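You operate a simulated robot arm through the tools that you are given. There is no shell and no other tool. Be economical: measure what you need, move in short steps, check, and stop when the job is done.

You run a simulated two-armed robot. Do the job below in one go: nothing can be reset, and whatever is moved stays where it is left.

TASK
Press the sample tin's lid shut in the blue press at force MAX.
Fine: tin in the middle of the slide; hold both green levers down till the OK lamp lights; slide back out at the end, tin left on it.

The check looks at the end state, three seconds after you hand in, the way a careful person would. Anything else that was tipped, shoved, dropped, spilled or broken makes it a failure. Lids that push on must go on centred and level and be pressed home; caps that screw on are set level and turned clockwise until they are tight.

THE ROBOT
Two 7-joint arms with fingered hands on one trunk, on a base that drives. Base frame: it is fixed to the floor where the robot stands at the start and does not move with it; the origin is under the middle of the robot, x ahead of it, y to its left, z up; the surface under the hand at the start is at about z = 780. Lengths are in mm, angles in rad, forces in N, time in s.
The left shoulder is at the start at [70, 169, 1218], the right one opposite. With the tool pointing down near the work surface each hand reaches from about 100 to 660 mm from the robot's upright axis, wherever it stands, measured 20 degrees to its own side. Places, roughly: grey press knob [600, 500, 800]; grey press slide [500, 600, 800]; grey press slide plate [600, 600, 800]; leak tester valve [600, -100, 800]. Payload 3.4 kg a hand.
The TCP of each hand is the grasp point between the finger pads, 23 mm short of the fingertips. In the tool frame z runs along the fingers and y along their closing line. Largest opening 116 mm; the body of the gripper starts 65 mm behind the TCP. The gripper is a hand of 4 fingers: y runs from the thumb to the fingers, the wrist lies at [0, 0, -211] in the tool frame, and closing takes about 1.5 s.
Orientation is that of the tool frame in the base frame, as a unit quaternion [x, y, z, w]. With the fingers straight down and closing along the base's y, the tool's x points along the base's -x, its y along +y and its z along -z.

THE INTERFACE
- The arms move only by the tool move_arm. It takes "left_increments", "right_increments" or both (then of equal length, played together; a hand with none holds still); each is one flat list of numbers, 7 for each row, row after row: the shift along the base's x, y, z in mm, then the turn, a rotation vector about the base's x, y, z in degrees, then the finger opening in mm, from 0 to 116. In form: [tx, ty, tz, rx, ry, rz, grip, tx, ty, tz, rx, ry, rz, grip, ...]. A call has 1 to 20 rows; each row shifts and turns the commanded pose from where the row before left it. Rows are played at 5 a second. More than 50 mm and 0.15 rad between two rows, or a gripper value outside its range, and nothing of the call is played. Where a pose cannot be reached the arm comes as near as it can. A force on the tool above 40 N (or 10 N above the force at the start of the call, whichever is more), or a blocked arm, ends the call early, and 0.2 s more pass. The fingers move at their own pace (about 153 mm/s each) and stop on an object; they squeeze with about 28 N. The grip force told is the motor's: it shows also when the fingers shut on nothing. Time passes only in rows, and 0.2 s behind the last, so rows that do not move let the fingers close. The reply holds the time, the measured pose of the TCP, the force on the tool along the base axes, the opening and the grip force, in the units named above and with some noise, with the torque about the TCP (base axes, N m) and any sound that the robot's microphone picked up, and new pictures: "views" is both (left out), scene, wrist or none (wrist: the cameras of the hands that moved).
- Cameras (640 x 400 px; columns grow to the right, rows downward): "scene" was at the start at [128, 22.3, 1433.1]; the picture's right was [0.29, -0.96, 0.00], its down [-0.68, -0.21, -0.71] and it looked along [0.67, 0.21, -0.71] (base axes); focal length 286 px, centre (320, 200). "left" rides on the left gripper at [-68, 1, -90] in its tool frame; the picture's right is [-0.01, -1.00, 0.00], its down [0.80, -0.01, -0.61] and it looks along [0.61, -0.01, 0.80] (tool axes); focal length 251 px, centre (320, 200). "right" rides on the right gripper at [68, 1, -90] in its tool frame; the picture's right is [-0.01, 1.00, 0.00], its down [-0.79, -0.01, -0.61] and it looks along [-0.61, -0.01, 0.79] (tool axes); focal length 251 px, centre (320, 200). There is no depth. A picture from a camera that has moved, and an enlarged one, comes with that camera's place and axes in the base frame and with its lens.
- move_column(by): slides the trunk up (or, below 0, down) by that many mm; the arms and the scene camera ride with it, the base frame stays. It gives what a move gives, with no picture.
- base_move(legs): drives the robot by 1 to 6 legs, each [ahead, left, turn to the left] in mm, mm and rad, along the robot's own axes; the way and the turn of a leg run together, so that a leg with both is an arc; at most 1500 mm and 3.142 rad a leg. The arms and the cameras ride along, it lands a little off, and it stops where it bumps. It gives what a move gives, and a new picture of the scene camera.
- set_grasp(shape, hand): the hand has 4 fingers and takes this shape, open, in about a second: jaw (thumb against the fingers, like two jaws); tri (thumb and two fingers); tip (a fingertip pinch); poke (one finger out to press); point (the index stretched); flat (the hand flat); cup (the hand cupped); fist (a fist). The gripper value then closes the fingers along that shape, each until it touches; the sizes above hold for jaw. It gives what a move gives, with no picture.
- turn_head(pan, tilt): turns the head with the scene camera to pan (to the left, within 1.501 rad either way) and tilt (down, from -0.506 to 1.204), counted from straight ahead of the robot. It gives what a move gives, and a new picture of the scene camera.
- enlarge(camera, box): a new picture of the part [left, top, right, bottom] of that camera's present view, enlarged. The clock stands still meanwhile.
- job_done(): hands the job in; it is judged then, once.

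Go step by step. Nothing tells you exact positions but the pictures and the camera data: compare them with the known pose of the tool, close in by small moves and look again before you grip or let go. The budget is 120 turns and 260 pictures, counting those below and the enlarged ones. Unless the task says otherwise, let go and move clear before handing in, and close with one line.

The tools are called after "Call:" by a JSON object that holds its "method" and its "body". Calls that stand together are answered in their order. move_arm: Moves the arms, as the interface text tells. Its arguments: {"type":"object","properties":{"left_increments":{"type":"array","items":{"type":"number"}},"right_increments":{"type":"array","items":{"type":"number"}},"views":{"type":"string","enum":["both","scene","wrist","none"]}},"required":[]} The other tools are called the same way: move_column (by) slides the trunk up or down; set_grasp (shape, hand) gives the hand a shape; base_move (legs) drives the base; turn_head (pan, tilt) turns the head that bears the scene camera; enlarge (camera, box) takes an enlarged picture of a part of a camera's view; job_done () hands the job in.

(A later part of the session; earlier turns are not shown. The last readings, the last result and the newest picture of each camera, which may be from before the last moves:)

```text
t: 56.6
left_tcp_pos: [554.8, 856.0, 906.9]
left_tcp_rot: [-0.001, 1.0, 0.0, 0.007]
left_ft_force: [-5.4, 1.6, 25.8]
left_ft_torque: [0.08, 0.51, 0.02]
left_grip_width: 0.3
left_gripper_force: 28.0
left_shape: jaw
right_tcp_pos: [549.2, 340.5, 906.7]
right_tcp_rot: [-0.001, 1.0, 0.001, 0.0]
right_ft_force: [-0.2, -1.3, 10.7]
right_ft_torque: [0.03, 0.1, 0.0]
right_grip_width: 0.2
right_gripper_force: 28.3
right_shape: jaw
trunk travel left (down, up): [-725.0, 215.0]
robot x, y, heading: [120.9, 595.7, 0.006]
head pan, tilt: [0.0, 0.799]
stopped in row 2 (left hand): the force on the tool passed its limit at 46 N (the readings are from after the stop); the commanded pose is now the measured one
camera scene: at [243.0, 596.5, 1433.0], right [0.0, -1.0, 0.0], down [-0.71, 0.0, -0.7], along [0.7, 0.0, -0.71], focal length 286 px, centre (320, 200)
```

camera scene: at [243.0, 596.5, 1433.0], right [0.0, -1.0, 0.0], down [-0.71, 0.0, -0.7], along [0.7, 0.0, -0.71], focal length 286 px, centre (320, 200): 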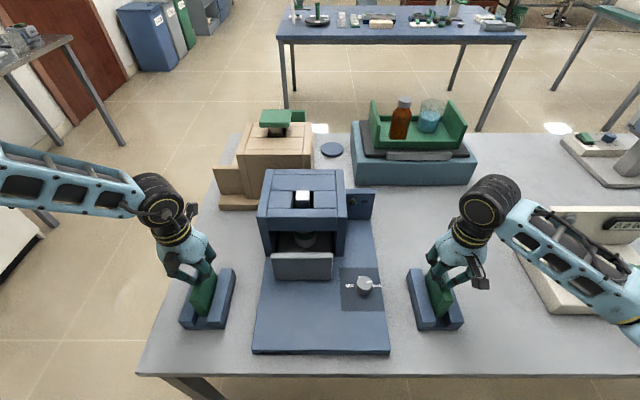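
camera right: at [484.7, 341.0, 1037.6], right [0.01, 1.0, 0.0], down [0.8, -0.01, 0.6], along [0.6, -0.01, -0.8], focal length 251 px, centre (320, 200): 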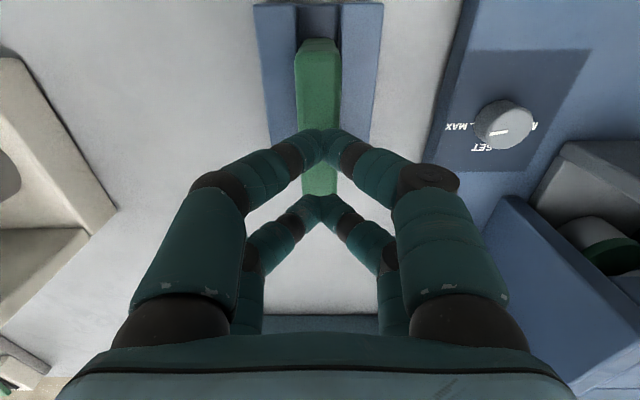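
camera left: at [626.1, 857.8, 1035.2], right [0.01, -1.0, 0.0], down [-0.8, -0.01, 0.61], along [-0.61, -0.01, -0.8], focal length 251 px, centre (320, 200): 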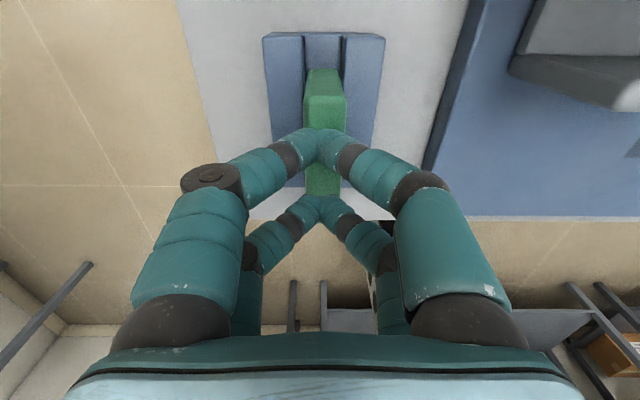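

Call:
{"method": "move_arm", "body": {"left_increments": [0, 0, -1, 0, 0, 0, 0, 0, 0, -1, 0, 0, 0, 0, 0, 0, -1, 0, 0, 0, 0, 0, 0, -1, 0, 0, 0, 0], "right_increments": [0, 0, -1, 0, 0, 0, 0, 0, 0, -1, 0, 0, 0, 0, 0, 0, -1, 0, 0, 0, 0, 0, 0, -1, 0, 0, 0, 0], "views": "wrist"}}

Call:
{"method": "enlarge", "body": {"camera": "scene", "box": [400, 200, 500, 340]}}

Call:
{"method": "enlarge", "body": {"camera": "scene", "box": [150, 200, 250, 340]}}

```text
t: 57.1
left_tcp_pos: [556.1, 855.8, 905.9]
left_tcp_rot: [-0.001, 1.0, -0.001, 0.009]
left_ft_force: [-6.4, 1.6, 26.6]
left_ft_torque: [0.07, 0.66, -0.03]
left_grip_width: 0.0
left_gripper_force: 28.4
left_shape: jaw
right_tcp_pos: [548.8, 340.5, 906.8]
right_tcp_rot: [-0.001, 1.0, 0.001, 0.001]
right_ft_force: [-1.0, -2.0, 11.6]
right_ft_torque: [-0.02, 0.25, 0.03]
right_grip_width: 0.0
right_gripper_force: 27.4
right_shape: jaw
trunk travel left (down, up): [-725.0, 215.0]
robot x, y, heading: [116.4, 601.3, 0.002]
head pan, tilt: [0.0, 0.799]
stopped in row 2 (left hand): the force on the tool passed its limit at 42 N (the readings are from after the stop); the commanded pose is now the measured one
camera right: at [480.4, 340.7, 997.0], right [0.01, 1.0, 0.0], down [0.79, -0.01, 0.61], along [0.61, 0.0, -0.79], focal length 251 px, centre (320, 200)
camera left: at [623.0, 856.2, 997.6], right [0.01, -1.0, 0.0], down [-0.81, -0.01, 0.59], along [-0.59, -0.01, -0.81], focal length 251 px, centre (320, 200)
```

right: 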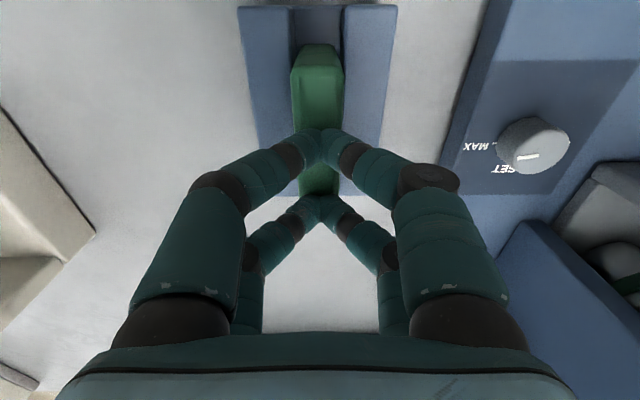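
left: 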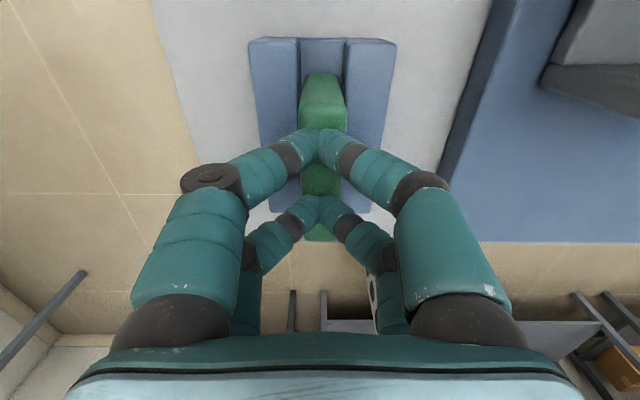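

```text
2.86 times, centred on (450, 270) of scene
camera zoom: at [241.9, 596.7, 1432.8], right [0.0, -1.0, 0.0], down [-0.71, 0.0, -0.7], along [0.7, 0.0, -0.71], focal length 817 px, centre (-51, 0)
```

zoom: 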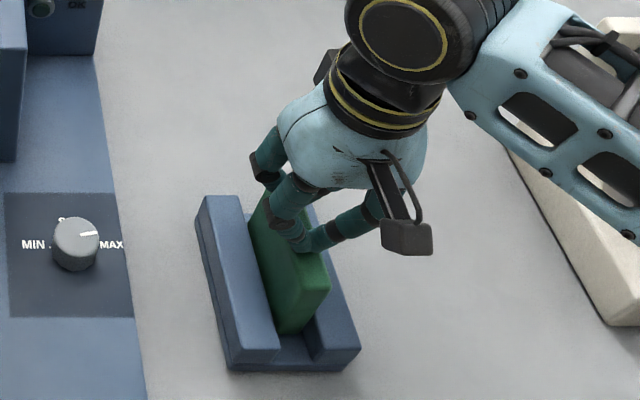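

```text
2.86 times, centred on (200, 270) of scene
camera zoom: at [241.9, 596.7, 1432.8], right [0.0, -1.0, 0.0], down [-0.71, 0.0, -0.7], along [0.7, 0.0, -0.71], focal length 817 px, centre (663, 0)
```

zoom: 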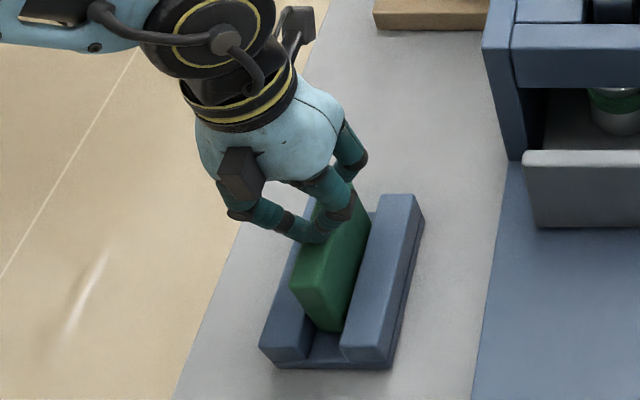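

Call:
{"method": "enlarge", "body": {"camera": "scene", "box": [175, 250, 245, 335]}}

Call:
{"method": "enlarge", "body": {"camera": "scene", "box": [400, 250, 470, 335]}}

```text
4.71 times, centred on (210, 292) of scene
camera zoom: at [241.9, 596.7, 1432.8], right [0.0, -1.0, 0.0], down [-0.71, 0.0, -0.7], along [0.7, 0.0, -0.71], focal length 1345 px, centre (838, -235)
```

zoom: 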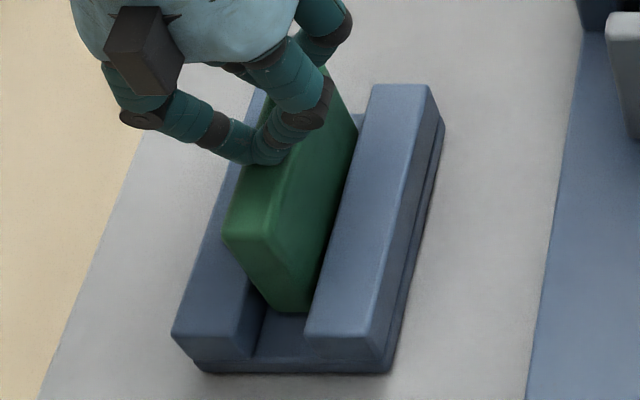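

```text
4.71 times, centred on (435, 292) of scene
camera zoom: at [241.9, 596.7, 1432.8], right [0.0, -1.0, 0.0], down [-0.71, 0.0, -0.7], along [0.7, 0.0, -0.71], focal length 1345 px, centre (-221, -235)
```

zoom: 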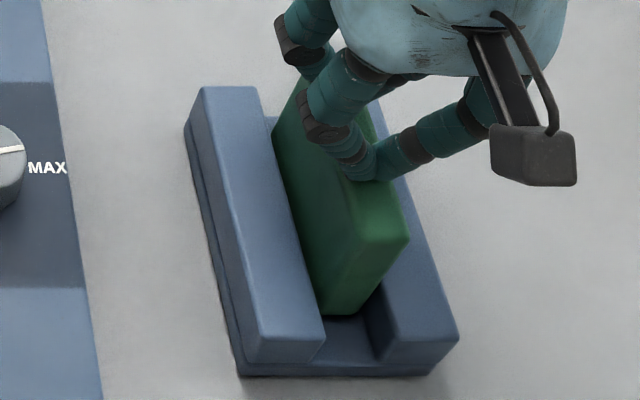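

The levers barely move when pressed at the centre with about 45 N, so they may be hinged at one end. I'll test the left one at its back end and the right one at its front end.

Call:
{"method": "move_arm", "body": {"left_increments": [0, 0, 8, 0, 0, 0, 0, 0, 0, 8, 0, 0, 0, 0, 24, 0, 0, 0, 0, 0, 0, 24, 0, 0, 0, 0, 0, 0, 0, 0, -8, 0, 0, 0, 0, 0, 0, -5, 0, 0, 0, 0, 0, 0, -2, 0, 0, 0, 0], "right_increments": [0, 0, 8, 0, 0, 0, 0, 0, 0, 8, 0, 0, 0, 0, -22, -2, 0, 0, 0, 0, 0, -22, 0, 0, 0, 0, 0, 0, 0, 0, -8, 0, 0, 0, 0, 0, 0, -5, 0, 0, 0, 0, 0, 0, -2, 0, 0, 0, 0], "views": "none"}}

Call:
{"method": "move_arm", "body": {"left_increments": [0, 0, -2, 0, 0, 0, 0, 0, 0, -2, 0, 0, 0, 0, 0, 0, -2, 0, 0, 0, 0, 0, 0, -2, 0, 0, 0, 0, 0, 0, -2, 0, 0, 0, 0, 0, 0, -2, 0, 0, 0, 0], "right_increments": [0, 0, -2, 0, 0, 0, 0, 0, 0, -2, 0, 0, 0, 0, 0, 0, -2, 0, 0, 0, 0, 0, 0, -2, 0, 0, 0, 0, 0, 0, -2, 0, 0, 0, 0, 0, 0, -2, 0, 0, 0, 0], "views": "scene"}}

```text
t: 58.7
left_tcp_pos: [607.7, 855.9, 907.0]
left_tcp_rot: [0.0, 1.0, -0.002, 0.007]
left_ft_force: [4.8, -1.2, 17.4]
left_ft_torque: [-0.04, 0.26, 0.04]
left_grip_width: 0.2
left_gripper_force: 28.1
left_shape: jaw
right_tcp_pos: [508.0, 339.6, 907.0]
right_tcp_rot: [-0.001, 1.0, 0.001, 0.001]
right_ft_force: [3.4, 0.2, 17.4]
right_ft_torque: [-0.02, -0.41, 0.0]
right_grip_width: 0.0
right_gripper_force: 27.8
right_shape: jaw
trunk travel left (down, up): [-725.0, 215.0]
robot x, y, heading: [120.5, 596.2, -0.0]
head pan, tilt: [0.0, 0.799]
```

```text
t: 59.3
left_tcp_pos: [607.7, 856.1, 906.9]
left_tcp_rot: [-0.001, 1.0, -0.001, 0.013]
left_ft_force: [-2.0, 1.7, 22.0]
left_ft_torque: [0.06, 0.55, -0.01]
left_grip_width: 0.0
left_gripper_force: 27.6
left_shape: jaw
right_tcp_pos: [508.8, 338.4, 906.1]
right_tcp_rot: [-0.001, 1.0, 0.001, 0.006]
right_ft_force: [-0.3, -1.2, 19.0]
right_ft_torque: [-0.01, -0.32, -0.01]
right_grip_width: 0.0
right_gripper_force: 28.0
right_shape: jaw
trunk travel left (down, up): [-725.0, 215.0]
robot x, y, heading: [120.3, 598.7, 0.005]
head pan, tilt: [0.0, 0.799]
stopped in row 2 (left hand): the force on the tool passed its limit at 42 N (the readings are from after the stop); the commanded pose is now the measured one
camera scene: at [242.9, 597.7, 1432.6], right [0.0, -1.0, 0.0], down [-0.71, 0.0, -0.7], along [0.7, 0.0, -0.71], focal length 286 px, centre (320, 200)
```

scene: 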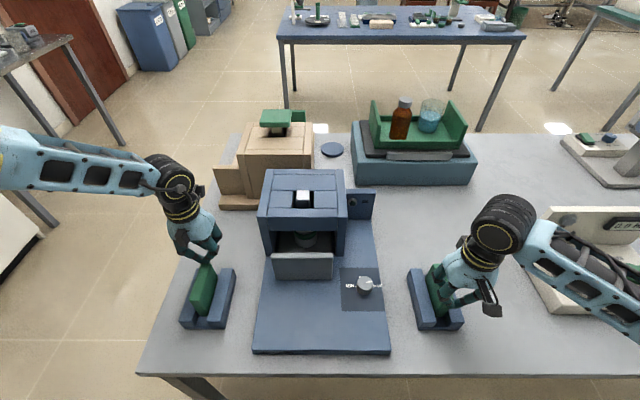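

Call:
{"method": "move_arm", "body": {"left_increments": [0, 0, 6, 0, 0, 0, 0, 0, 0, 6, 0, 0, 0, 0, 0, 0, 6, 0, 0, 0, 0, 0, 0, 6, 0, 0, 0, 0, 0, 0, 6, 0, 0, 0, 0, 0, 0, 6, 0, 0, 0, 0], "right_increments": [0, 0, -2, 0, 0, 0, 0, 0, 0, -2, 0, 0, 0, 0, 0, 0, -2, 0, 0, 0, 0, 0, 0, -2, 0, 0, 0, 0, 0, 0, -2, 0, 0, 0, 0, 0, 0, -2, 0, 0, 0, 0], "views": "wrist"}}

Call:
{"method": "enlarge", "body": {"camera": "scene", "box": [400, 200, 500, 340]}}

```text
t: 59.8
left_tcp_pos: [606.6, 857.1, 914.2]
left_tcp_rot: [-0.002, 1.0, -0.002, 0.011]
left_ft_force: [-1.2, 0.4, 5.8]
left_ft_torque: [-0.01, 0.12, 0.03]
left_grip_width: 0.3
left_gripper_force: 27.6
left_shape: jaw
right_tcp_pos: [510.9, 339.0, 905.6]
right_tcp_rot: [0.001, 1.0, 0.001, 0.008]
right_ft_force: [-6.6, 0.2, 26.6]
right_ft_torque: [-0.09, -0.25, 0.0]
right_grip_width: 0.0
right_gripper_force: 27.9
right_shape: jaw
trunk travel left (down, up): [-725.0, 215.0]
robot x, y, heading: [118.7, 598.7, 0.003]
head pan, tilt: [0.0, 0.799]
stopped in row 2 (right hand): the force on the tool passed its limit at 43 N (the readings are from after the stop); the commanded pose is now the measured one
camera right: at [439.4, 340.2, 994.6], right [0.01, 1.0, 0.0], down [0.79, -0.01, 0.62], along [0.62, -0.01, -0.79], focal length 251 px, centre (320, 200)
camera left: at [674.1, 857.9, 1004.5], right [0.01, -1.0, 0.0], down [-0.81, -0.01, 0.59], along [-0.59, -0.01, -0.81], focal length 251 px, centre (320, 200)
```

right: 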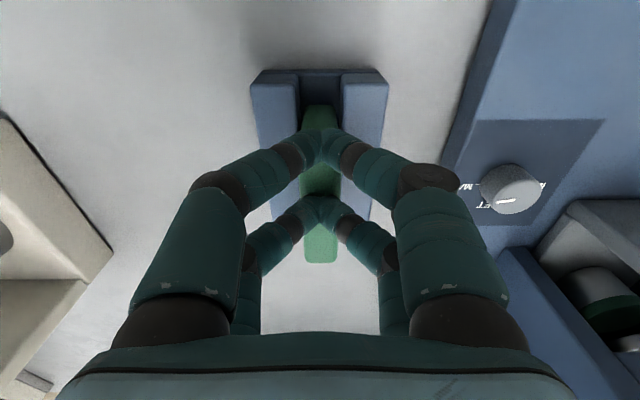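
left: 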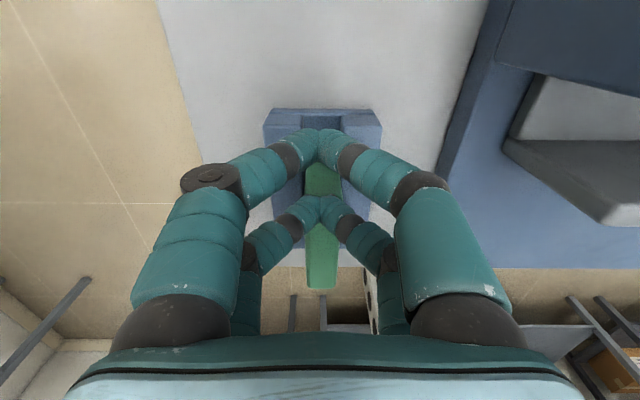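

```text
2.86 times, centred on (450, 270) of scene
camera zoom: at [244.0, 599.2, 1432.4], right [0.0, -1.0, 0.0], down [-0.71, 0.0, -0.7], along [0.7, 0.0, -0.71], focal length 817 px, centre (-51, 0)
```

zoom: 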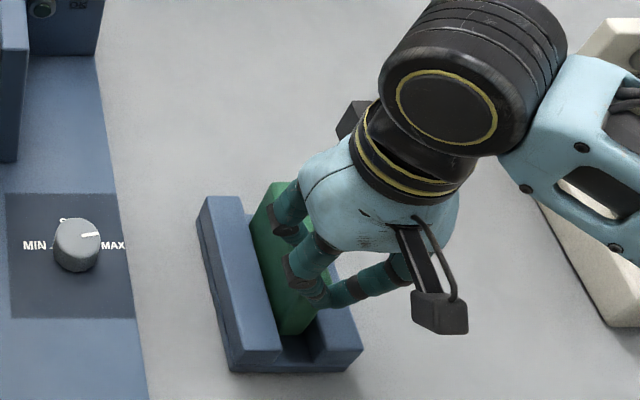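

The lever doesn't budge at either end. I'll lift off and look at it from the side with the right wrist camera.

Call:
{"method": "move_arm", "body": {"left_increments": [0, 0, 40, 0, 0, 0, 0, 0, 0, 40, 0, 0, 0, 0, -20, 0, 0, 0, 0, 0, 0, -20, 0, 0, 0, 0, 0, 0, 0, 0, 0, 0, 0, 0, 0, 0, 0, 0, 0, 0, 0, 0, 0, 0, 0, 0, 0, 0, 0, 0, 0, 0, 0, 0, 0, 0, 0, 0, 0, 0, 0, 0, 0, 0, 0, 0, 0, 0, 0, 0], "right_increments": [0, 0, 40, 0, 0, 0, 0, 0, 0, 40, 0, 0, 0, 0, 0, -15, 0, 0, 0, 8, 0, 0, -15, 0, 0, 0, 8, 60, 0, -15, 0, 0, 0, 8, 116, 0, -15, 0, 0, 0, 8, 116, 10, -15, 0, 0, 0, 8, 116, 10, -15, 0, 0, 0, 8, 116, 10, -15, 0, 0, 0, 8, 116, 10, -15, 0, 0, 0, 8, 116], "views": "none"}}

Call:
{"method": "move_arm", "body": {"right_increments": [0, -10, 0, 0, 0, 8, 116, 0, -10, 0, 0, 0, 8, 116, 0, -10, 0, 0, 0, 8, 116, 0, -10, 0, 0, 0, 0, 116]}}

```text
t: 62.0
left_tcp_pos: [571.7, 853.5, 991.7]
left_tcp_rot: [-0.001, 1.0, -0.002, 0.009]
left_ft_force: [-0.5, -0.3, 0.1]
left_ft_torque: [-0.03, 0.02, -0.02]
left_grip_width: 0.0
left_gripper_force: 28.1
left_shape: jaw
right_tcp_pos: [553.9, 217.6, 983.0]
right_tcp_rot: [-0.531, 0.847, 0.003, 0.004]
right_ft_force: [0.1, 0.6, 0.1]
right_ft_torque: [0.0, 0.0, 0.02]
right_grip_width: 115.6
right_gripper_force: 0.0
right_shape: jaw
trunk travel left (down, up): [-725.0, 215.0]
robot x, y, heading: [116.7, 598.4, 0.004]
head pan, tilt: [0.0, 0.799]
```

```text
t: 63.0
left_tcp_pos: [572.3, 854.7, 991.5]
left_tcp_rot: [-0.001, 1.0, -0.002, 0.01]
left_ft_force: [0.2, 0.3, 1.0]
left_ft_torque: [0.0, -0.02, -0.04]
left_grip_width: 0.0
left_gripper_force: 28.2
left_shape: jaw
right_tcp_pos: [552.4, 178.4, 982.0]
right_tcp_rot: [-0.695, 0.719, 0.004, 0.003]
right_ft_force: [0.8, -0.7, 0.0]
right_ft_torque: [-0.03, 0.02, 0.0]
right_grip_width: 115.8
right_gripper_force: 0.0
right_shape: jaw
trunk travel left (down, up): [-725.0, 215.0]
robot x, y, heading: [115.9, 601.3, -0.001]
head pan, tilt: [0.0, 0.799]
camera scene: at [250.0, 597.3, 1432.1], right [0.0, -1.0, 0.0], down [-0.72, 0.0, -0.7], along [0.7, 0.0, -0.72], focal length 286 px, centre (320, 200)
camera right: at [549.7, 109.2, 1071.6], right [-1.0, 0.04, 0.0], down [0.03, 0.79, 0.61], along [0.03, 0.61, -0.79], focal length 251 px, centre (320, 200)
```

scene: 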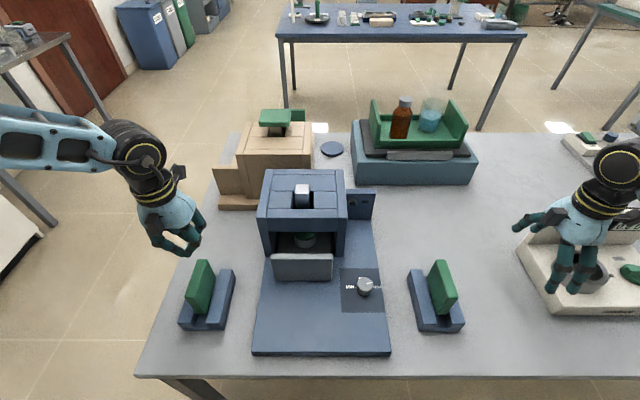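
right: 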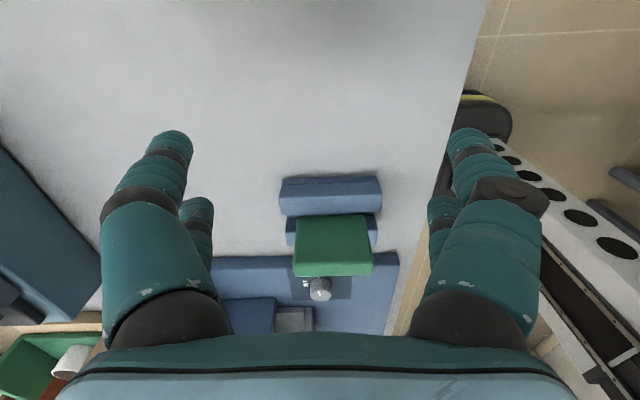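

Call:
{"method": "enlarge", "body": {"camera": "right", "box": [260, 150, 400, 320]}}

Call:
{"method": "enlarge", "body": {"camera": "scene", "box": [395, 250, 475, 340]}}

```text
2.35 times, centred on (330, 235) of right
camera zoom: at [549.7, 109.2, 1071.6], right [-1.0, 0.04, 0.0], down [0.03, 0.79, 0.61], along [0.03, 0.61, -0.79], focal length 592 px, centre (296, 118)
```

zoom: 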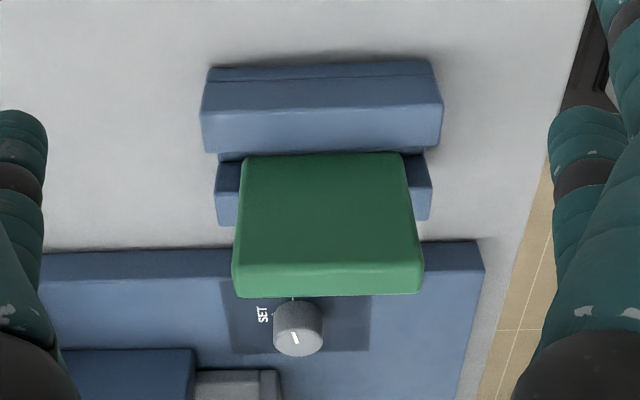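

```text
4.44 times, centred on (435, 295) of scene
camera zoom: at [250.0, 597.3, 1432.1], right [0.0, -1.0, 0.0], down [-0.72, 0.0, -0.7], along [0.7, 0.0, -0.72], focal length 1270 px, centre (-191, -222)
```

zoom: 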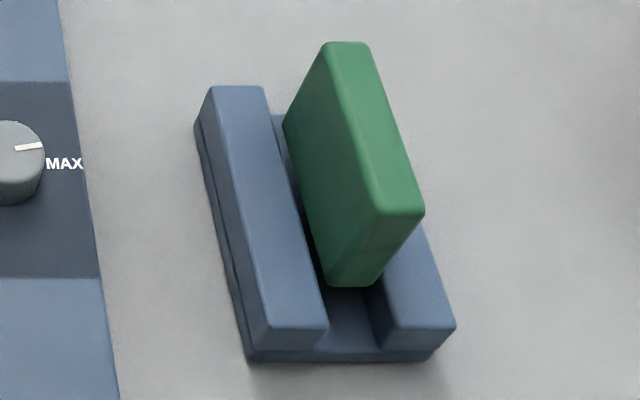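

Comparing views, the lever tops were about 12 mm lower when pressed. So they do travel, and z≈907 was their bottom stop; I just need to hold both. I'm bringing the right hand back over its lever.

Call:
{"method": "move_arm", "body": {"right_increments": [0, 15, 0, 0, 0, -8, 80, 0, 15, 0, 0, 0, -8, 40, 0, 15, 0, 0, 0, -8, 0, 0, 15, 0, 0, 0, -8, 0, 0, 15, 0, 0, 0, -8, 0, 0, 15, 0, 0, 0, -8, 0, 0, 15, 0, 0, 0, -8, 0, 0, 15, 0, 0, 0, -8, 0, 0, 15, 0, 0, 0, -8, 0, 0, 15, 0, 0, 0, -8, 0, 0, 10, 0, 0, 0, -8, 0, 0, 0, -25, 0, 0, 0, 0, 0, 0, -20, 0, 0, 0, 0], "left_increments": [0, 0, 0, 0, 0, 0, 0, 0, 0, 0, 0, 0, 0, 0, 0, 0, 0, 0, 0, 0, 0, 0, 0, 0, 0, 0, 0, 0, 0, 0, 0, 0, 0, 0, 0, 0, 0, 0, 0, 0, 0, 0, 0, 0, 0, 0, 0, 0, 0, 0, 0, 0, 0, 0, 0, 0, 0, 0, 0, 0, 0, 0, 0, -5, 0, 0, 0, 0, 0, 0, -5, 0, 0, 0, 0, 0, 0, -5, 0, 0, 0, 0, 0, 0, 0, -25, 0, 0, 0, 0, 0, 0, -25, 0, 0, 0, 0], "views": "wrist"}}

```text
refused: increments must hold 7 numbers for each row
```

Call:
{"method": "move_arm", "body": {"right_increments": [0, 15, 0, 0, 0, -8, 80, 0, 15, 0, 0, 0, -8, 40, 0, 15, 0, 0, 0, -8, 0, 0, 15, 0, 0, 0, -8, 0, 0, 15, 0, 0, 0, -8, 0, 0, 15, 0, 0, 0, -8, 0, 0, 15, 0, 0, 0, -8, 0, 0, 15, 0, 0, 0, -8, 0, 0, 15, 0, 0, 0, -8, 0, 0, 15, 0, 0, 0, -8, 0, 0, 10, 0, 0, 0, -8, 0, 0, 0, -25, 0, 0, 0, 0, 0, 0, -20, 0, 0, 0, 0], "views": "none"}}

Call:
{"method": "move_arm", "body": {"left_increments": [-15, 1, -20, 0, 0, 0, 0, 0, 0, -35, 0, 0, 0, 0], "views": "wrist"}}

```text
t: 65.8
left_tcp_pos: [572.4, 854.5, 991.2]
left_tcp_rot: [-0.001, 1.0, -0.002, 0.01]
left_ft_force: [-0.3, -0.2, -0.2]
left_ft_torque: [0.02, -0.02, -0.02]
left_grip_width: 0.1
left_gripper_force: 28.1
left_shape: jaw
right_tcp_pos: [552.1, 336.3, 936.5]
right_tcp_rot: [0.0, 1.0, 0.001, 0.005]
right_ft_force: [0.0, -0.1, -0.1]
right_ft_torque: [-0.03, 0.0, 0.0]
right_grip_width: 0.1
right_gripper_force: 28.4
right_shape: jaw
trunk travel left (down, up): [-725.0, 215.0]
robot x, y, heading: [117.9, 595.8, 0.003]
head pan, tilt: [0.0, 0.799]
```

```text
t: 66.4
left_tcp_pos: [555.7, 858.9, 934.1]
left_tcp_rot: [-0.002, 1.0, -0.002, 0.009]
left_ft_force: [0.4, -0.2, -1.1]
left_ft_torque: [0.02, 0.0, 0.01]
left_grip_width: 0.1
left_gripper_force: 28.6
left_shape: jaw
right_tcp_pos: [552.5, 337.5, 936.4]
right_tcp_rot: [0.0, 1.0, 0.001, 0.003]
right_ft_force: [-0.2, 0.2, 0.2]
right_ft_torque: [-0.02, 0.01, 0.01]
right_grip_width: 0.1
right_gripper_force: 28.2
right_shape: jaw
trunk travel left (down, up): [-725.0, 215.0]
robot x, y, heading: [118.6, 599.7, 0.002]
head pan, tilt: [0.0, 0.799]
camera left: at [624.0, 859.0, 1026.4], right [0.01, -1.0, 0.0], down [-0.81, -0.01, 0.59], along [-0.59, -0.01, -0.81], focal length 251 px, centre (320, 200)
```

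left: 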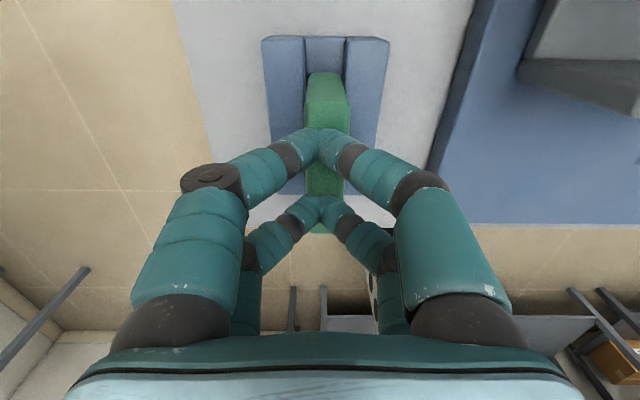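

Call:
{"method": "move_arm", "body": {"left_increments": [0, -2, -8, 0, 0, 0, 0, 0, 0, -8, 0, 0, 0, 0, 0, 0, -7, 0, 0, 0, 0, 0, 0, -3, 0, 0, 0, 0, 0, 0, -1, 0, 0, 0, 0, 0, 0, -1, 0, 0, 0, 0, 0, 0, 0, 0, 0, 0, 0, 0, 0, 0, 0, 0, 0, 0], "right_increments": [0, 0, -9, 0, 0, 0, 0, 0, 0, -9, 0, 0, 0, 0, 0, 0, -8, 0, 0, 0, 0, 0, 0, -3, 0, 0, 0, 0, 0, 0, -1, 0, 0, 0, 0, 0, 0, -1, 0, 0, 0, 0, 0, 0, 0, 0, 0, 0, 0, 0, 0, 0, 0, 0, 0, 0], "views": "scene"}}

Call:
{"method": "enlarge", "body": {"camera": "scene", "box": [250, 160, 390, 260]}}

```text
t: 68.2
left_tcp_pos: [554.5, 855.6, 908.6]
left_tcp_rot: [-0.001, 1.0, -0.002, 0.01]
left_ft_force: [2.0, -1.4, 6.5]
left_ft_torque: [-0.01, 0.04, 0.02]
left_grip_width: 0.0
left_gripper_force: 27.7
left_shape: jaw
right_tcp_pos: [551.7, 337.8, 908.0]
right_tcp_rot: [0.0, 1.0, 0.0, 0.005]
right_ft_force: [1.9, -2.9, 16.4]
right_ft_torque: [-0.1, 0.3, 0.08]
right_grip_width: 0.3
right_gripper_force: 28.1
right_shape: jaw
trunk travel left (down, up): [-725.0, 215.0]
robot x, y, heading: [117.9, 600.9, 0.006]
head pan, tilt: [0.0, 0.799]
camera scene: at [248.0, 597.4, 1432.4], right [0.0, -1.0, 0.0], down [-0.72, 0.0, -0.7], along [0.7, 0.0, -0.72], focal length 286 px, centre (320, 200)
```

scene: 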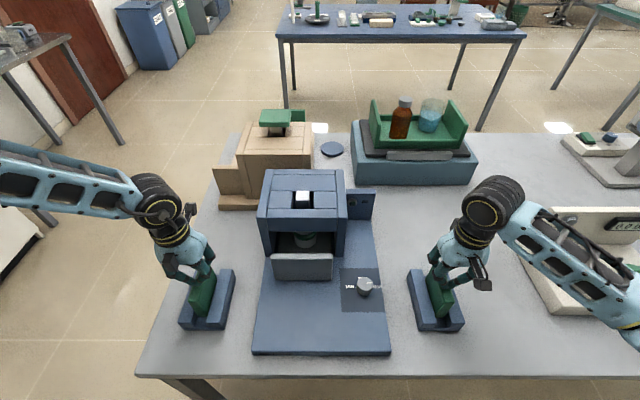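

```text
4.00 times, centred on (320, 210) of scene
camera zoom: at [248.0, 597.4, 1432.4], right [0.0, -1.0, 0.0], down [-0.72, 0.0, -0.7], along [0.7, 0.0, -0.72], focal length 1144 px, centre (320, 160)
```

zoom: 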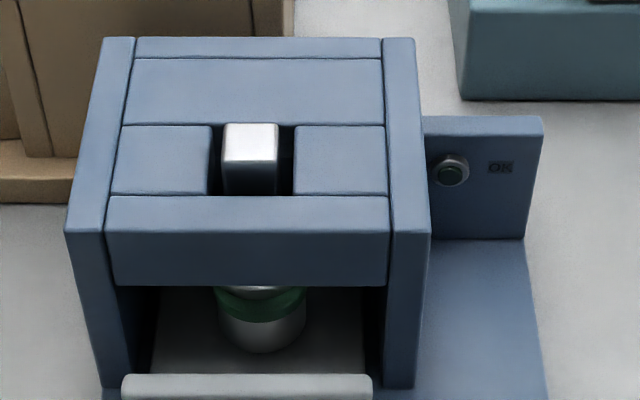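

The ram has come down onto the lid. I'll keep holding, a little firmer on the left, and watch the lamp.

Call:
{"method": "move_arm", "body": {"left_increments": [0, 0, -1, 0, 0, 0, 0, 0, 0, 0, 0, 0, 0, 0, 0, 0, 0, 0, 0, 0, 0, 0, 0, 0, 0, 0, 0, 0, 0, 0, 0, 0, 0, 0, 0, 0, 0, 0, 0, 0, 0, 0, 0, 0, 0, 0, 0, 0, 0, 0, 0, 0, 0, 0, 0, 0, 0, 0, 0, 0, 0, 0, 0, 0, 0, 0, 0, 0, 0, 0], "right_increments": [0, 0, 0, 0, 0, 0, 0, 0, 0, 0, 0, 0, 0, 0, 0, 0, 0, 0, 0, 0, 0, 0, 0, 0, 0, 0, 0, 0, 0, 0, 0, 0, 0, 0, 0, 0, 0, 0, 0, 0, 0, 0, 0, 0, 0, 0, 0, 0, 0, 0, 0, 0, 0, 0, 0, 0, 0, 0, 0, 0, 0, 0, 0, 0, 0, 0, 0, 0, 0, 0], "views": "none"}}

Call:
{"method": "enlarge", "body": {"camera": "scene", "box": [250, 160, 390, 260]}}

```text
t: 70.4
left_tcp_pos: [554.3, 855.2, 909.1]
left_tcp_rot: [-0.001, 1.0, -0.002, 0.011]
left_ft_force: [0.6, -1.0, 6.7]
left_ft_torque: [-0.05, 0.12, 0.04]
left_grip_width: 0.2
left_gripper_force: 28.1
left_shape: jaw
right_tcp_pos: [550.7, 339.0, 907.4]
right_tcp_rot: [0.0, 1.0, 0.0, 0.006]
right_ft_force: [2.5, -2.1, 18.1]
right_ft_torque: [0.0, 0.31, 0.02]
right_grip_width: 0.1
right_gripper_force: 28.5
right_shape: jaw
trunk travel left (down, up): [-725.0, 215.0]
robot x, y, heading: [120.1, 598.4, 0.007]
head pan, tilt: [0.0, 0.799]
```

```text
4.00 times, centred on (320, 210) of scene
camera zoom: at [247.5, 597.6, 1432.4], right [0.0, -1.0, 0.0], down [-0.72, 0.0, -0.7], along [0.7, 0.0, -0.72], focal length 1144 px, centre (320, 160)
```

zoom: 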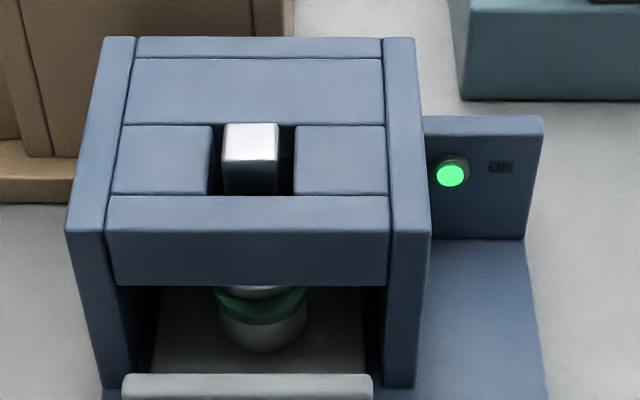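

The OK lamp is lit. I'll release both levers evenly, then bring the right hand in front of the slide handle, rotated to straddle it.

Call:
{"method": "move_arm", "body": {"left_increments": [0, 0, 5, 0, 0, 0, 0, 0, 0, 15, 0, 0, 0, 0, 0, 0, 30, 0, 0, 0, 0, 0, 0, 30, 0, 0, 0, 0, 0, 10, 20, 0, 0, 0, 0], "right_increments": [0, 0, 5, 0, 0, 0, 0, 0, 0, 15, 0, 0, 0, 0, 0, 0, 30, 0, 0, 0, 0, 0, 0, 30, 0, 0, 0, 0, -10, 10, 20, 0, 0, 0, 0], "views": "scene"}}

Call:
{"method": "move_arm", "body": {"right_increments": [-8, 27, 0, 0, 0, 8, 10, -8, 27, 0, 0, 0, 8, 30, -8, 27, 0, 0, 0, 8, 50, -8, 27, 0, 0, 0, 8, 50, -8, 27, 0, 0, 0, 8, 50, -8, 27, 0, 0, 0, 8, 50, -8, 27, 0, 0, 0, 8, 50, -8, 27, 0, 0, 0, 8, 50, -8, 27, 0, 0, 0, 8, 50, -8, 26, 0, 0, 0, 8, 50, 0, 20, 0, 0, 0, 8, 50, 0, 0, 0, 0, -8, 0, 50, 0, 0, 0, 0, -8, 0, 50, 0, 0, 0, 0, -8, 0, 50, 0, 0, 0, 0, -8, 0, 50]}}

```text
t: 71.6
left_tcp_pos: [554.2, 865.1, 1007.1]
left_tcp_rot: [-0.001, 1.0, -0.001, 0.011]
left_ft_force: [-0.3, 0.1, -0.5]
left_ft_torque: [-0.05, 0.03, -0.01]
left_grip_width: 0.1
left_gripper_force: 27.8
left_shape: jaw
right_tcp_pos: [541.1, 349.5, 1007.5]
right_tcp_rot: [0.0, 1.0, 0.0, 0.004]
right_ft_force: [-1.0, 0.1, -0.4]
right_ft_torque: [0.01, 0.01, 0.0]
right_grip_width: 0.0
right_gripper_force: 28.0
right_shape: jaw
trunk travel left (down, up): [-725.0, 215.0]
robot x, y, heading: [118.0, 598.1, 0.001]
head pan, tilt: [0.0, 0.799]
camera scene: at [249.4, 598.7, 1432.1], right [0.0, -1.0, 0.0], down [-0.72, 0.0, -0.7], along [0.7, 0.0, -0.72], focal length 286 px, centre (320, 200)
```

scene: 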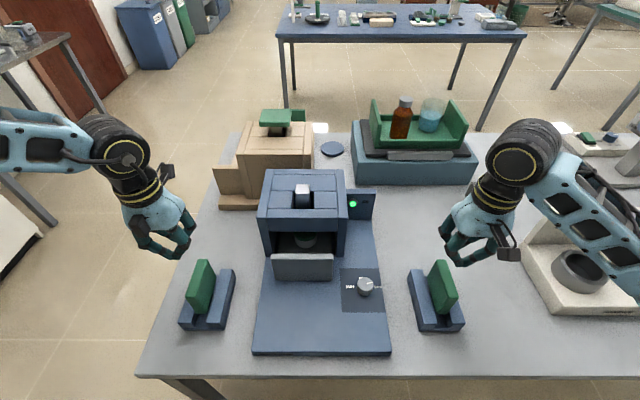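

```text
t: 74.8
left_tcp_pos: [556.3, 863.9, 1007.2]
left_tcp_rot: [0.0, 1.0, -0.002, 0.009]
left_ft_force: [0.0, 0.0, -0.3]
left_ft_torque: [0.01, 0.02, -0.01]
left_grip_width: 0.0
left_gripper_force: 27.5
left_shape: jaw
right_tcp_pos: [462.9, 637.8, 1006.9]
right_tcp_rot: [-0.668, 0.691, -0.189, 0.202]
right_ft_force: [-0.1, 0.3, 0.0]
right_ft_torque: [-0.03, 0.02, -0.01]
right_grip_width: 50.0
right_gripper_force: 0.1
right_shape: jaw
trunk travel left (down, up): [-725.0, 215.0]
robot x, y, heading: [120.5, 600.3, 0.001]
head pan, tilt: [0.0, 0.799]
camera scene: at [249.5, 597.8, 1432.1], right [0.0, -1.0, 0.0], down [-0.72, 0.0, -0.7], along [0.7, 0.0, -0.72], focal length 286 px, centre (320, 200)
camera right: at [412.2, 568.3, 1080.6], right [-0.85, 0.04, -0.53], down [-0.3, 0.79, 0.54], along [0.44, 0.61, -0.65], focal length 251 px, centre (320, 200)
```

scene: 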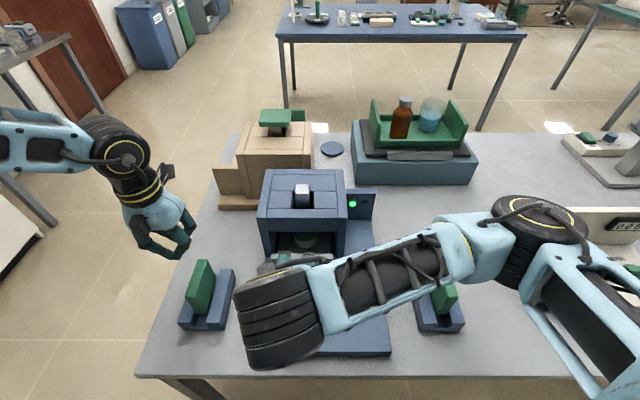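
right: 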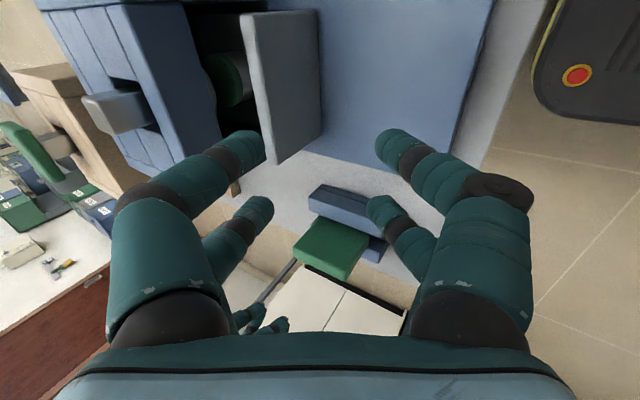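

The tilt is right. I'll advance above the handle, then check.

Call:
{"method": "move_arm", "body": {"right_increments": [25, 0, -15, 0, 0, 0, 50, 25, 0, -15, 0, 0, 0, 50, 25, 0, -15, 0, 0, 0, 50, 25, 0, -15, 0, 0, 0, 50, 15, 0, -17, 0, 0, 0, 50]}}

Call:
{"method": "enlarge", "body": {"camera": "scene", "box": [240, 160, 400, 310]}}

```text
t: 76.0
left_tcp_pos: [556.1, 865.1, 1007.7]
left_tcp_rot: [-0.001, 1.0, -0.001, 0.009]
left_ft_force: [0.2, 0.0, 0.1]
left_ft_torque: [0.02, -0.04, -0.04]
left_grip_width: 0.0
left_gripper_force: 27.4
left_shape: jaw
right_tcp_pos: [578.7, 638.5, 928.3]
right_tcp_rot: [-0.669, 0.691, -0.188, 0.202]
right_ft_force: [0.0, 0.5, 0.7]
right_ft_torque: [0.0, 0.02, -0.02]
right_grip_width: 49.5
right_gripper_force: 0.1
right_shape: jaw
trunk travel left (down, up): [-725.0, 215.0]
robot x, y, heading: [117.8, 597.0, 0.003]
head pan, tilt: [0.0, 0.799]
camera scene: at [250.4, 597.8, 1432.0], right [0.0, -1.0, 0.0], down [-0.72, 0.0, -0.7], along [0.7, 0.0, -0.72], focal length 286 px, centre (320, 200)
camera right: at [527.9, 569.4, 1002.8], right [-0.85, 0.04, -0.53], down [-0.3, 0.79, 0.54], along [0.44, 0.61, -0.66], focal length 251 px, centre (320, 200)
```

scene: 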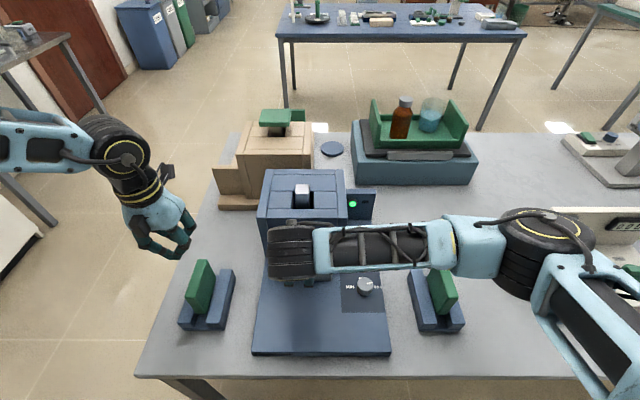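
right: 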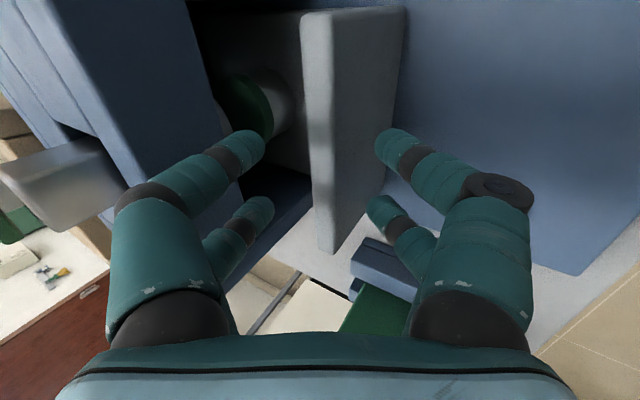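

```text
2.67 times, centred on (320, 235) of scene
camera zoom: at [250.4, 597.8, 1432.0], right [0.0, -1.0, 0.0], down [-0.72, 0.0, -0.7], along [0.7, 0.0, -0.72], focal length 762 px, centre (320, 107)
```

zoom: 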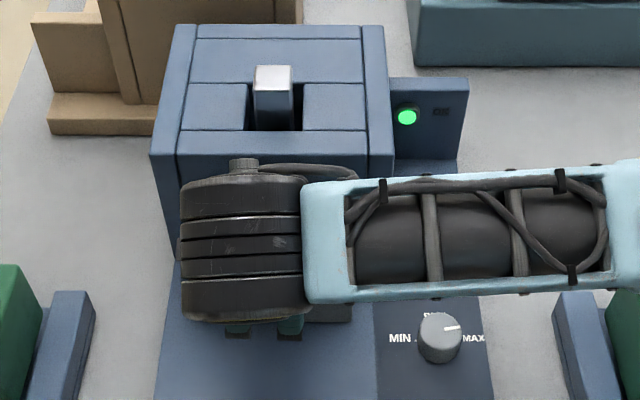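

The handle lies between the fingers and the ram is back up. I'll lower the hand.

Call:
{"method": "move_arm", "body": {"right_increments": [0, 0, -15, 0, 0, 0, 50, 0, 0, -15, 0, 0, 0, 50, 0, 0, -12, 0, 0, 0, 50, 0, 0, -8, 0, 0, 0, 50, 0, 0, -6, 0, 0, 0, 50], "views": "wrist"}}

```text
t: 77.2
left_tcp_pos: [556.2, 864.5, 1006.8]
left_tcp_rot: [-0.001, 1.0, -0.001, 0.01]
left_ft_force: [-0.4, -0.5, 0.9]
left_ft_torque: [0.0, 0.0, -0.01]
left_grip_width: 0.0
left_gripper_force: 27.9
left_shape: jaw
right_tcp_pos: [578.1, 637.0, 874.0]
right_tcp_rot: [-0.669, 0.69, -0.189, 0.201]
right_ft_force: [-0.9, -0.8, 0.4]
right_ft_torque: [0.03, 0.01, 0.03]
right_grip_width: 49.7
right_gripper_force: 0.0
right_shape: jaw
trunk travel left (down, up): [-725.0, 215.0]
robot x, y, heading: [121.0, 600.3, 0.002]
head pan, tilt: [0.0, 0.799]
camera right: at [527.5, 568.4, 948.2], right [-0.85, 0.04, -0.53], down [-0.3, 0.79, 0.54], along [0.44, 0.61, -0.66], focal length 251 px, centre (320, 200)
```

right: 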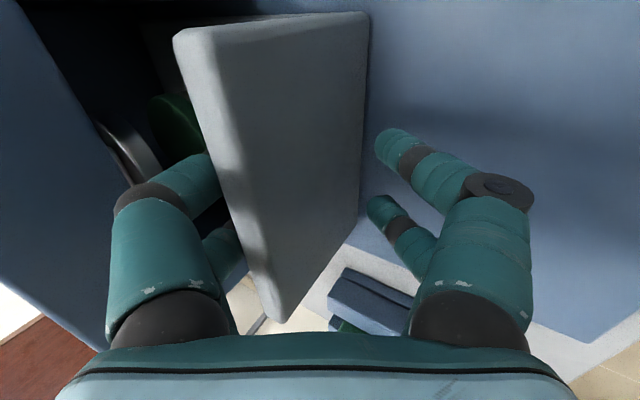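

The rear fingers are hooked behind the handle. I'll pull out slowly.

Call:
{"method": "move_arm", "body": {"right_increments": [-3, 0, 0, 0, 0, 0, 50, -4, 0, 0, 0, 0, 0, 50, -5, 0, 0, 0, 0, 0, 50, -6, 0, 0, 0, 0, 0, 50, -6, 0, 0, 0, 0, 0, 50, -6, 0, 0, 0, 0, 0, 50, -6, 0, 0, 0, 0, 0, 50, -6, 0, 0, 0, 0, 0, 50, -6, 0, 0, 0, 0, 0, 50, -6, 0, 0, 0, 0, 0, 50]}}

```text
t: 79.4
left_tcp_pos: [555.0, 864.3, 1007.8]
left_tcp_rot: [-0.001, 1.0, -0.002, 0.009]
left_ft_force: [0.5, -0.1, -0.2]
left_ft_torque: [-0.02, 0.02, 0.03]
left_grip_width: 0.1
left_gripper_force: 28.3
left_shape: jaw
right_tcp_pos: [523.1, 637.5, 873.4]
right_tcp_rot: [-0.668, 0.691, -0.188, 0.202]
right_ft_force: [1.5, -1.0, -0.2]
right_ft_torque: [-0.04, 0.1, 0.0]
right_grip_width: 50.8
right_gripper_force: 0.0
right_shape: jaw
trunk travel left (down, up): [-725.0, 215.0]
robot x, y, heading: [118.5, 600.6, 0.005]
head pan, tilt: [0.0, 0.799]
camera scene: at [250.2, 597.7, 1432.0], right [0.0, -1.0, 0.0], down [-0.72, 0.0, -0.7], along [0.7, 0.0, -0.72], focal length 286 px, centre (320, 200)
camera right: at [472.8, 568.0, 948.0], right [-0.85, 0.04, -0.53], down [-0.29, 0.79, 0.54], along [0.44, 0.61, -0.66], focal length 251 px, centre (320, 200)
```

scene: 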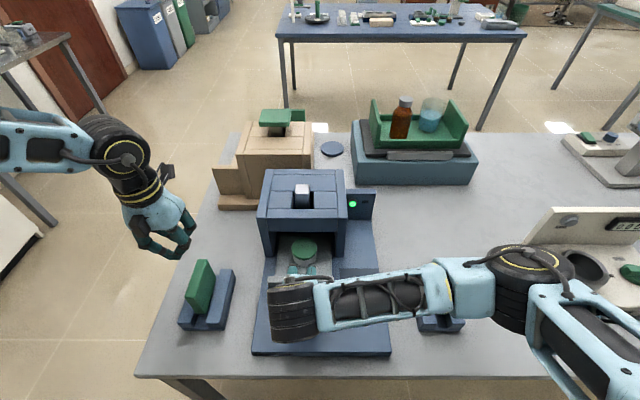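
right: 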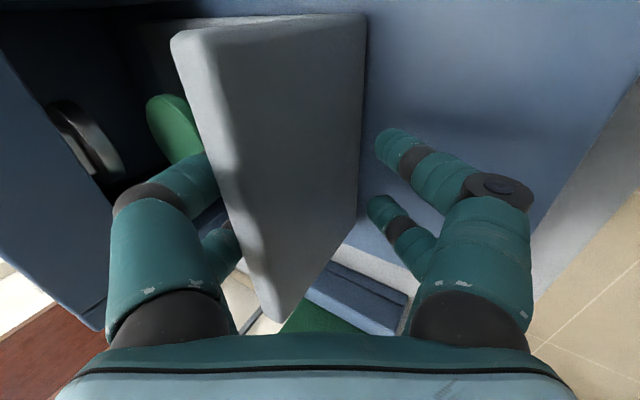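

Call:
{"method": "move_arm", "body": {"right_increments": [-3, 0, 0, 0, 0, 0, 50, -5, 0, 0, 0, 0, 0, 50, -6, 0, 0, 0, 0, 0, 50, -6, 0, 0, 0, 0, 0, 50, -6, 0, 0, 0, 0, 0, 50, -6, 0, 0, 0, 0, 0, 50, -6, 0, 0, 0, 0, 0, 50, -6, 0, 0, 0, 0, 0, 50, -6, 0, 0, 0, 0, 0, 50, -6, 0, 0, 0, 0, 0, 50, -6, 0, 0, 0, 0, 0, 50, -6, 0, 0, 0, 0, 0, 50, -6, 0, 0, 0, 0, 0, 50, -5, 0, 0, 0, 0, 0, 50]}}

```text
t: 82.4
left_tcp_pos: [556.0, 864.0, 1006.4]
left_tcp_rot: [0.0, 1.0, -0.002, 0.008]
left_ft_force: [0.3, -0.4, 0.1]
left_ft_torque: [-0.01, 0.0, 0.02]
left_grip_width: 0.0
left_gripper_force: 27.7
left_shape: jaw
right_tcp_pos: [444.5, 637.9, 873.4]
right_tcp_rot: [-0.668, 0.691, -0.189, 0.2]
right_ft_force: [1.5, 0.7, 0.2]
right_ft_torque: [0.05, 0.04, 0.0]
right_grip_width: 50.7
right_gripper_force: 0.1
right_shape: jaw
trunk travel left (down, up): [-725.0, 215.0]
robot x, y, heading: [121.3, 598.5, -0.0]
head pan, tilt: [0.0, 0.799]
camera scene: at [250.2, 597.8, 1432.0], right [0.0, -1.0, 0.0], down [-0.72, 0.0, -0.7], along [0.7, 0.0, -0.72], focal length 286 px, centre (320, 200)
camera right: at [394.3, 568.0, 947.5], right [-0.85, 0.04, -0.53], down [-0.29, 0.79, 0.54], along [0.44, 0.61, -0.66], focal length 251 px, centre (320, 200)
```

scene: 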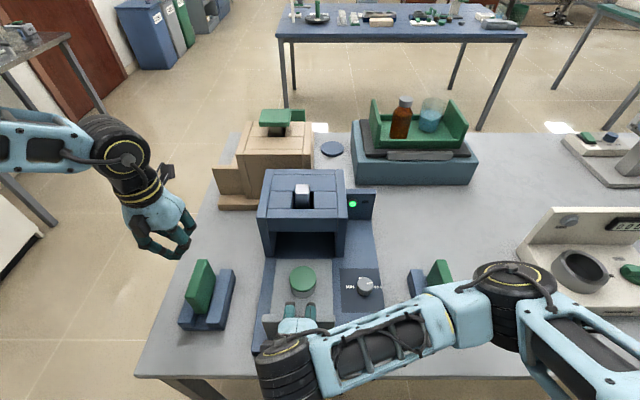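
right: 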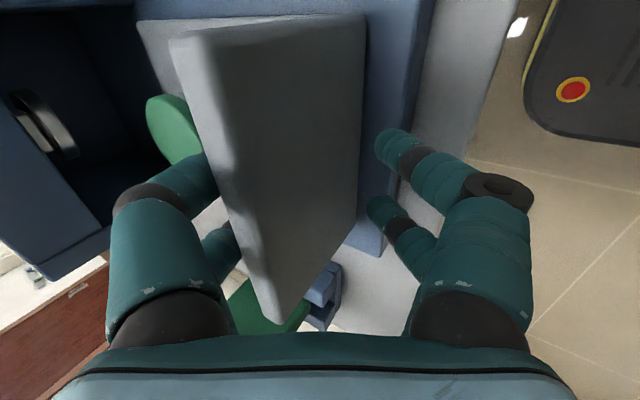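

Call:
{"method": "move_arm", "body": {"right_increments": [-3, 0, 0, 0, 0, 0, 50, -4, 0, 0, 0, 0, 0, 50, -4, 0, 0, 0, 0, 0, 50, -3, 0, 0, 0, 0, 0, 50, -3, 0, 0, 0, 0, 0, 50], "views": "scene"}}

```text
t: 83.6
left_tcp_pos: [554.9, 863.8, 1006.0]
left_tcp_rot: [-0.001, 1.0, -0.002, 0.01]
left_ft_force: [1.0, 0.2, -0.6]
left_ft_torque: [0.0, -0.01, 0.01]
left_grip_width: 0.0
left_gripper_force: 28.1
left_shape: jaw
right_tcp_pos: [428.2, 637.7, 873.7]
right_tcp_rot: [-0.668, 0.691, -0.189, 0.2]
right_ft_force: [0.7, -0.1, 0.4]
right_ft_torque: [-0.01, -0.02, 0.01]
right_grip_width: 50.0
right_gripper_force: 0.0
right_shape: jaw
trunk travel left (down, up): [-725.0, 215.0]
robot x, y, heading: [118.8, 595.1, 0.002]
head pan, tilt: [0.0, 0.799]
camera scene: at [250.1, 597.8, 1432.1], right [0.0, -1.0, 0.0], down [-0.72, 0.0, -0.7], along [0.7, 0.0, -0.72], focal length 286 px, centre (320, 200)
```

scene: 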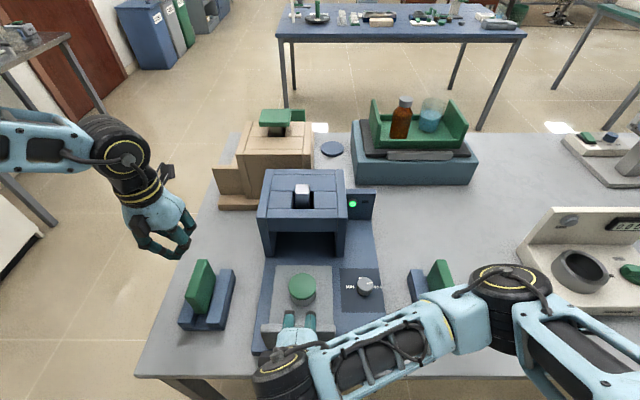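

Call:
{"method": "move_arm", "body": {"right_increments": [-2, 0, 0, 0, 0, 0, 50, -2, 0, 0, 0, 0, 0, 50, -2, 0, 0, 0, 0, 0, 50], "views": "none"}}

Call:
{"method": "enlarge", "body": {"camera": "scene", "box": [240, 200, 400, 360]}}

```text
t: 84.4
left_tcp_pos: [556.1, 863.7, 1005.6]
left_tcp_rot: [-0.001, 1.0, -0.002, 0.008]
left_ft_force: [0.0, -0.5, 0.2]
left_ft_torque: [0.03, 0.02, 0.0]
left_grip_width: 0.0
left_gripper_force: 27.7
left_shape: jaw
right_tcp_pos: [423.6, 637.4, 872.5]
right_tcp_rot: [-0.669, 0.691, -0.188, 0.201]
right_ft_force: [10.5, -0.5, 1.7]
right_ft_torque: [0.0, 1.65, 0.02]
right_grip_width: 34.2
right_gripper_force: 13.2
right_shape: jaw
trunk travel left (down, up): [-725.0, 215.0]
robot x, y, heading: [122.6, 598.5, 0.006]
head pan, tilt: [0.0, 0.799]
```

```text
2.50 times, centred on (320, 280) of scene
camera zoom: at [252.2, 597.8, 1431.8], right [0.0, -1.0, 0.0], down [-0.72, 0.0, -0.7], along [0.7, 0.0, -0.72], focal length 715 px, centre (320, 0)
```

zoom: 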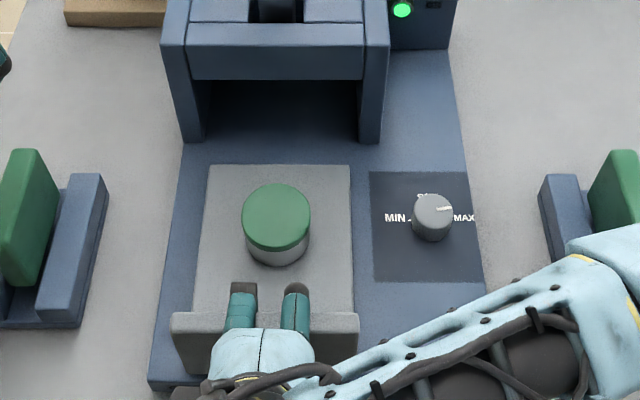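

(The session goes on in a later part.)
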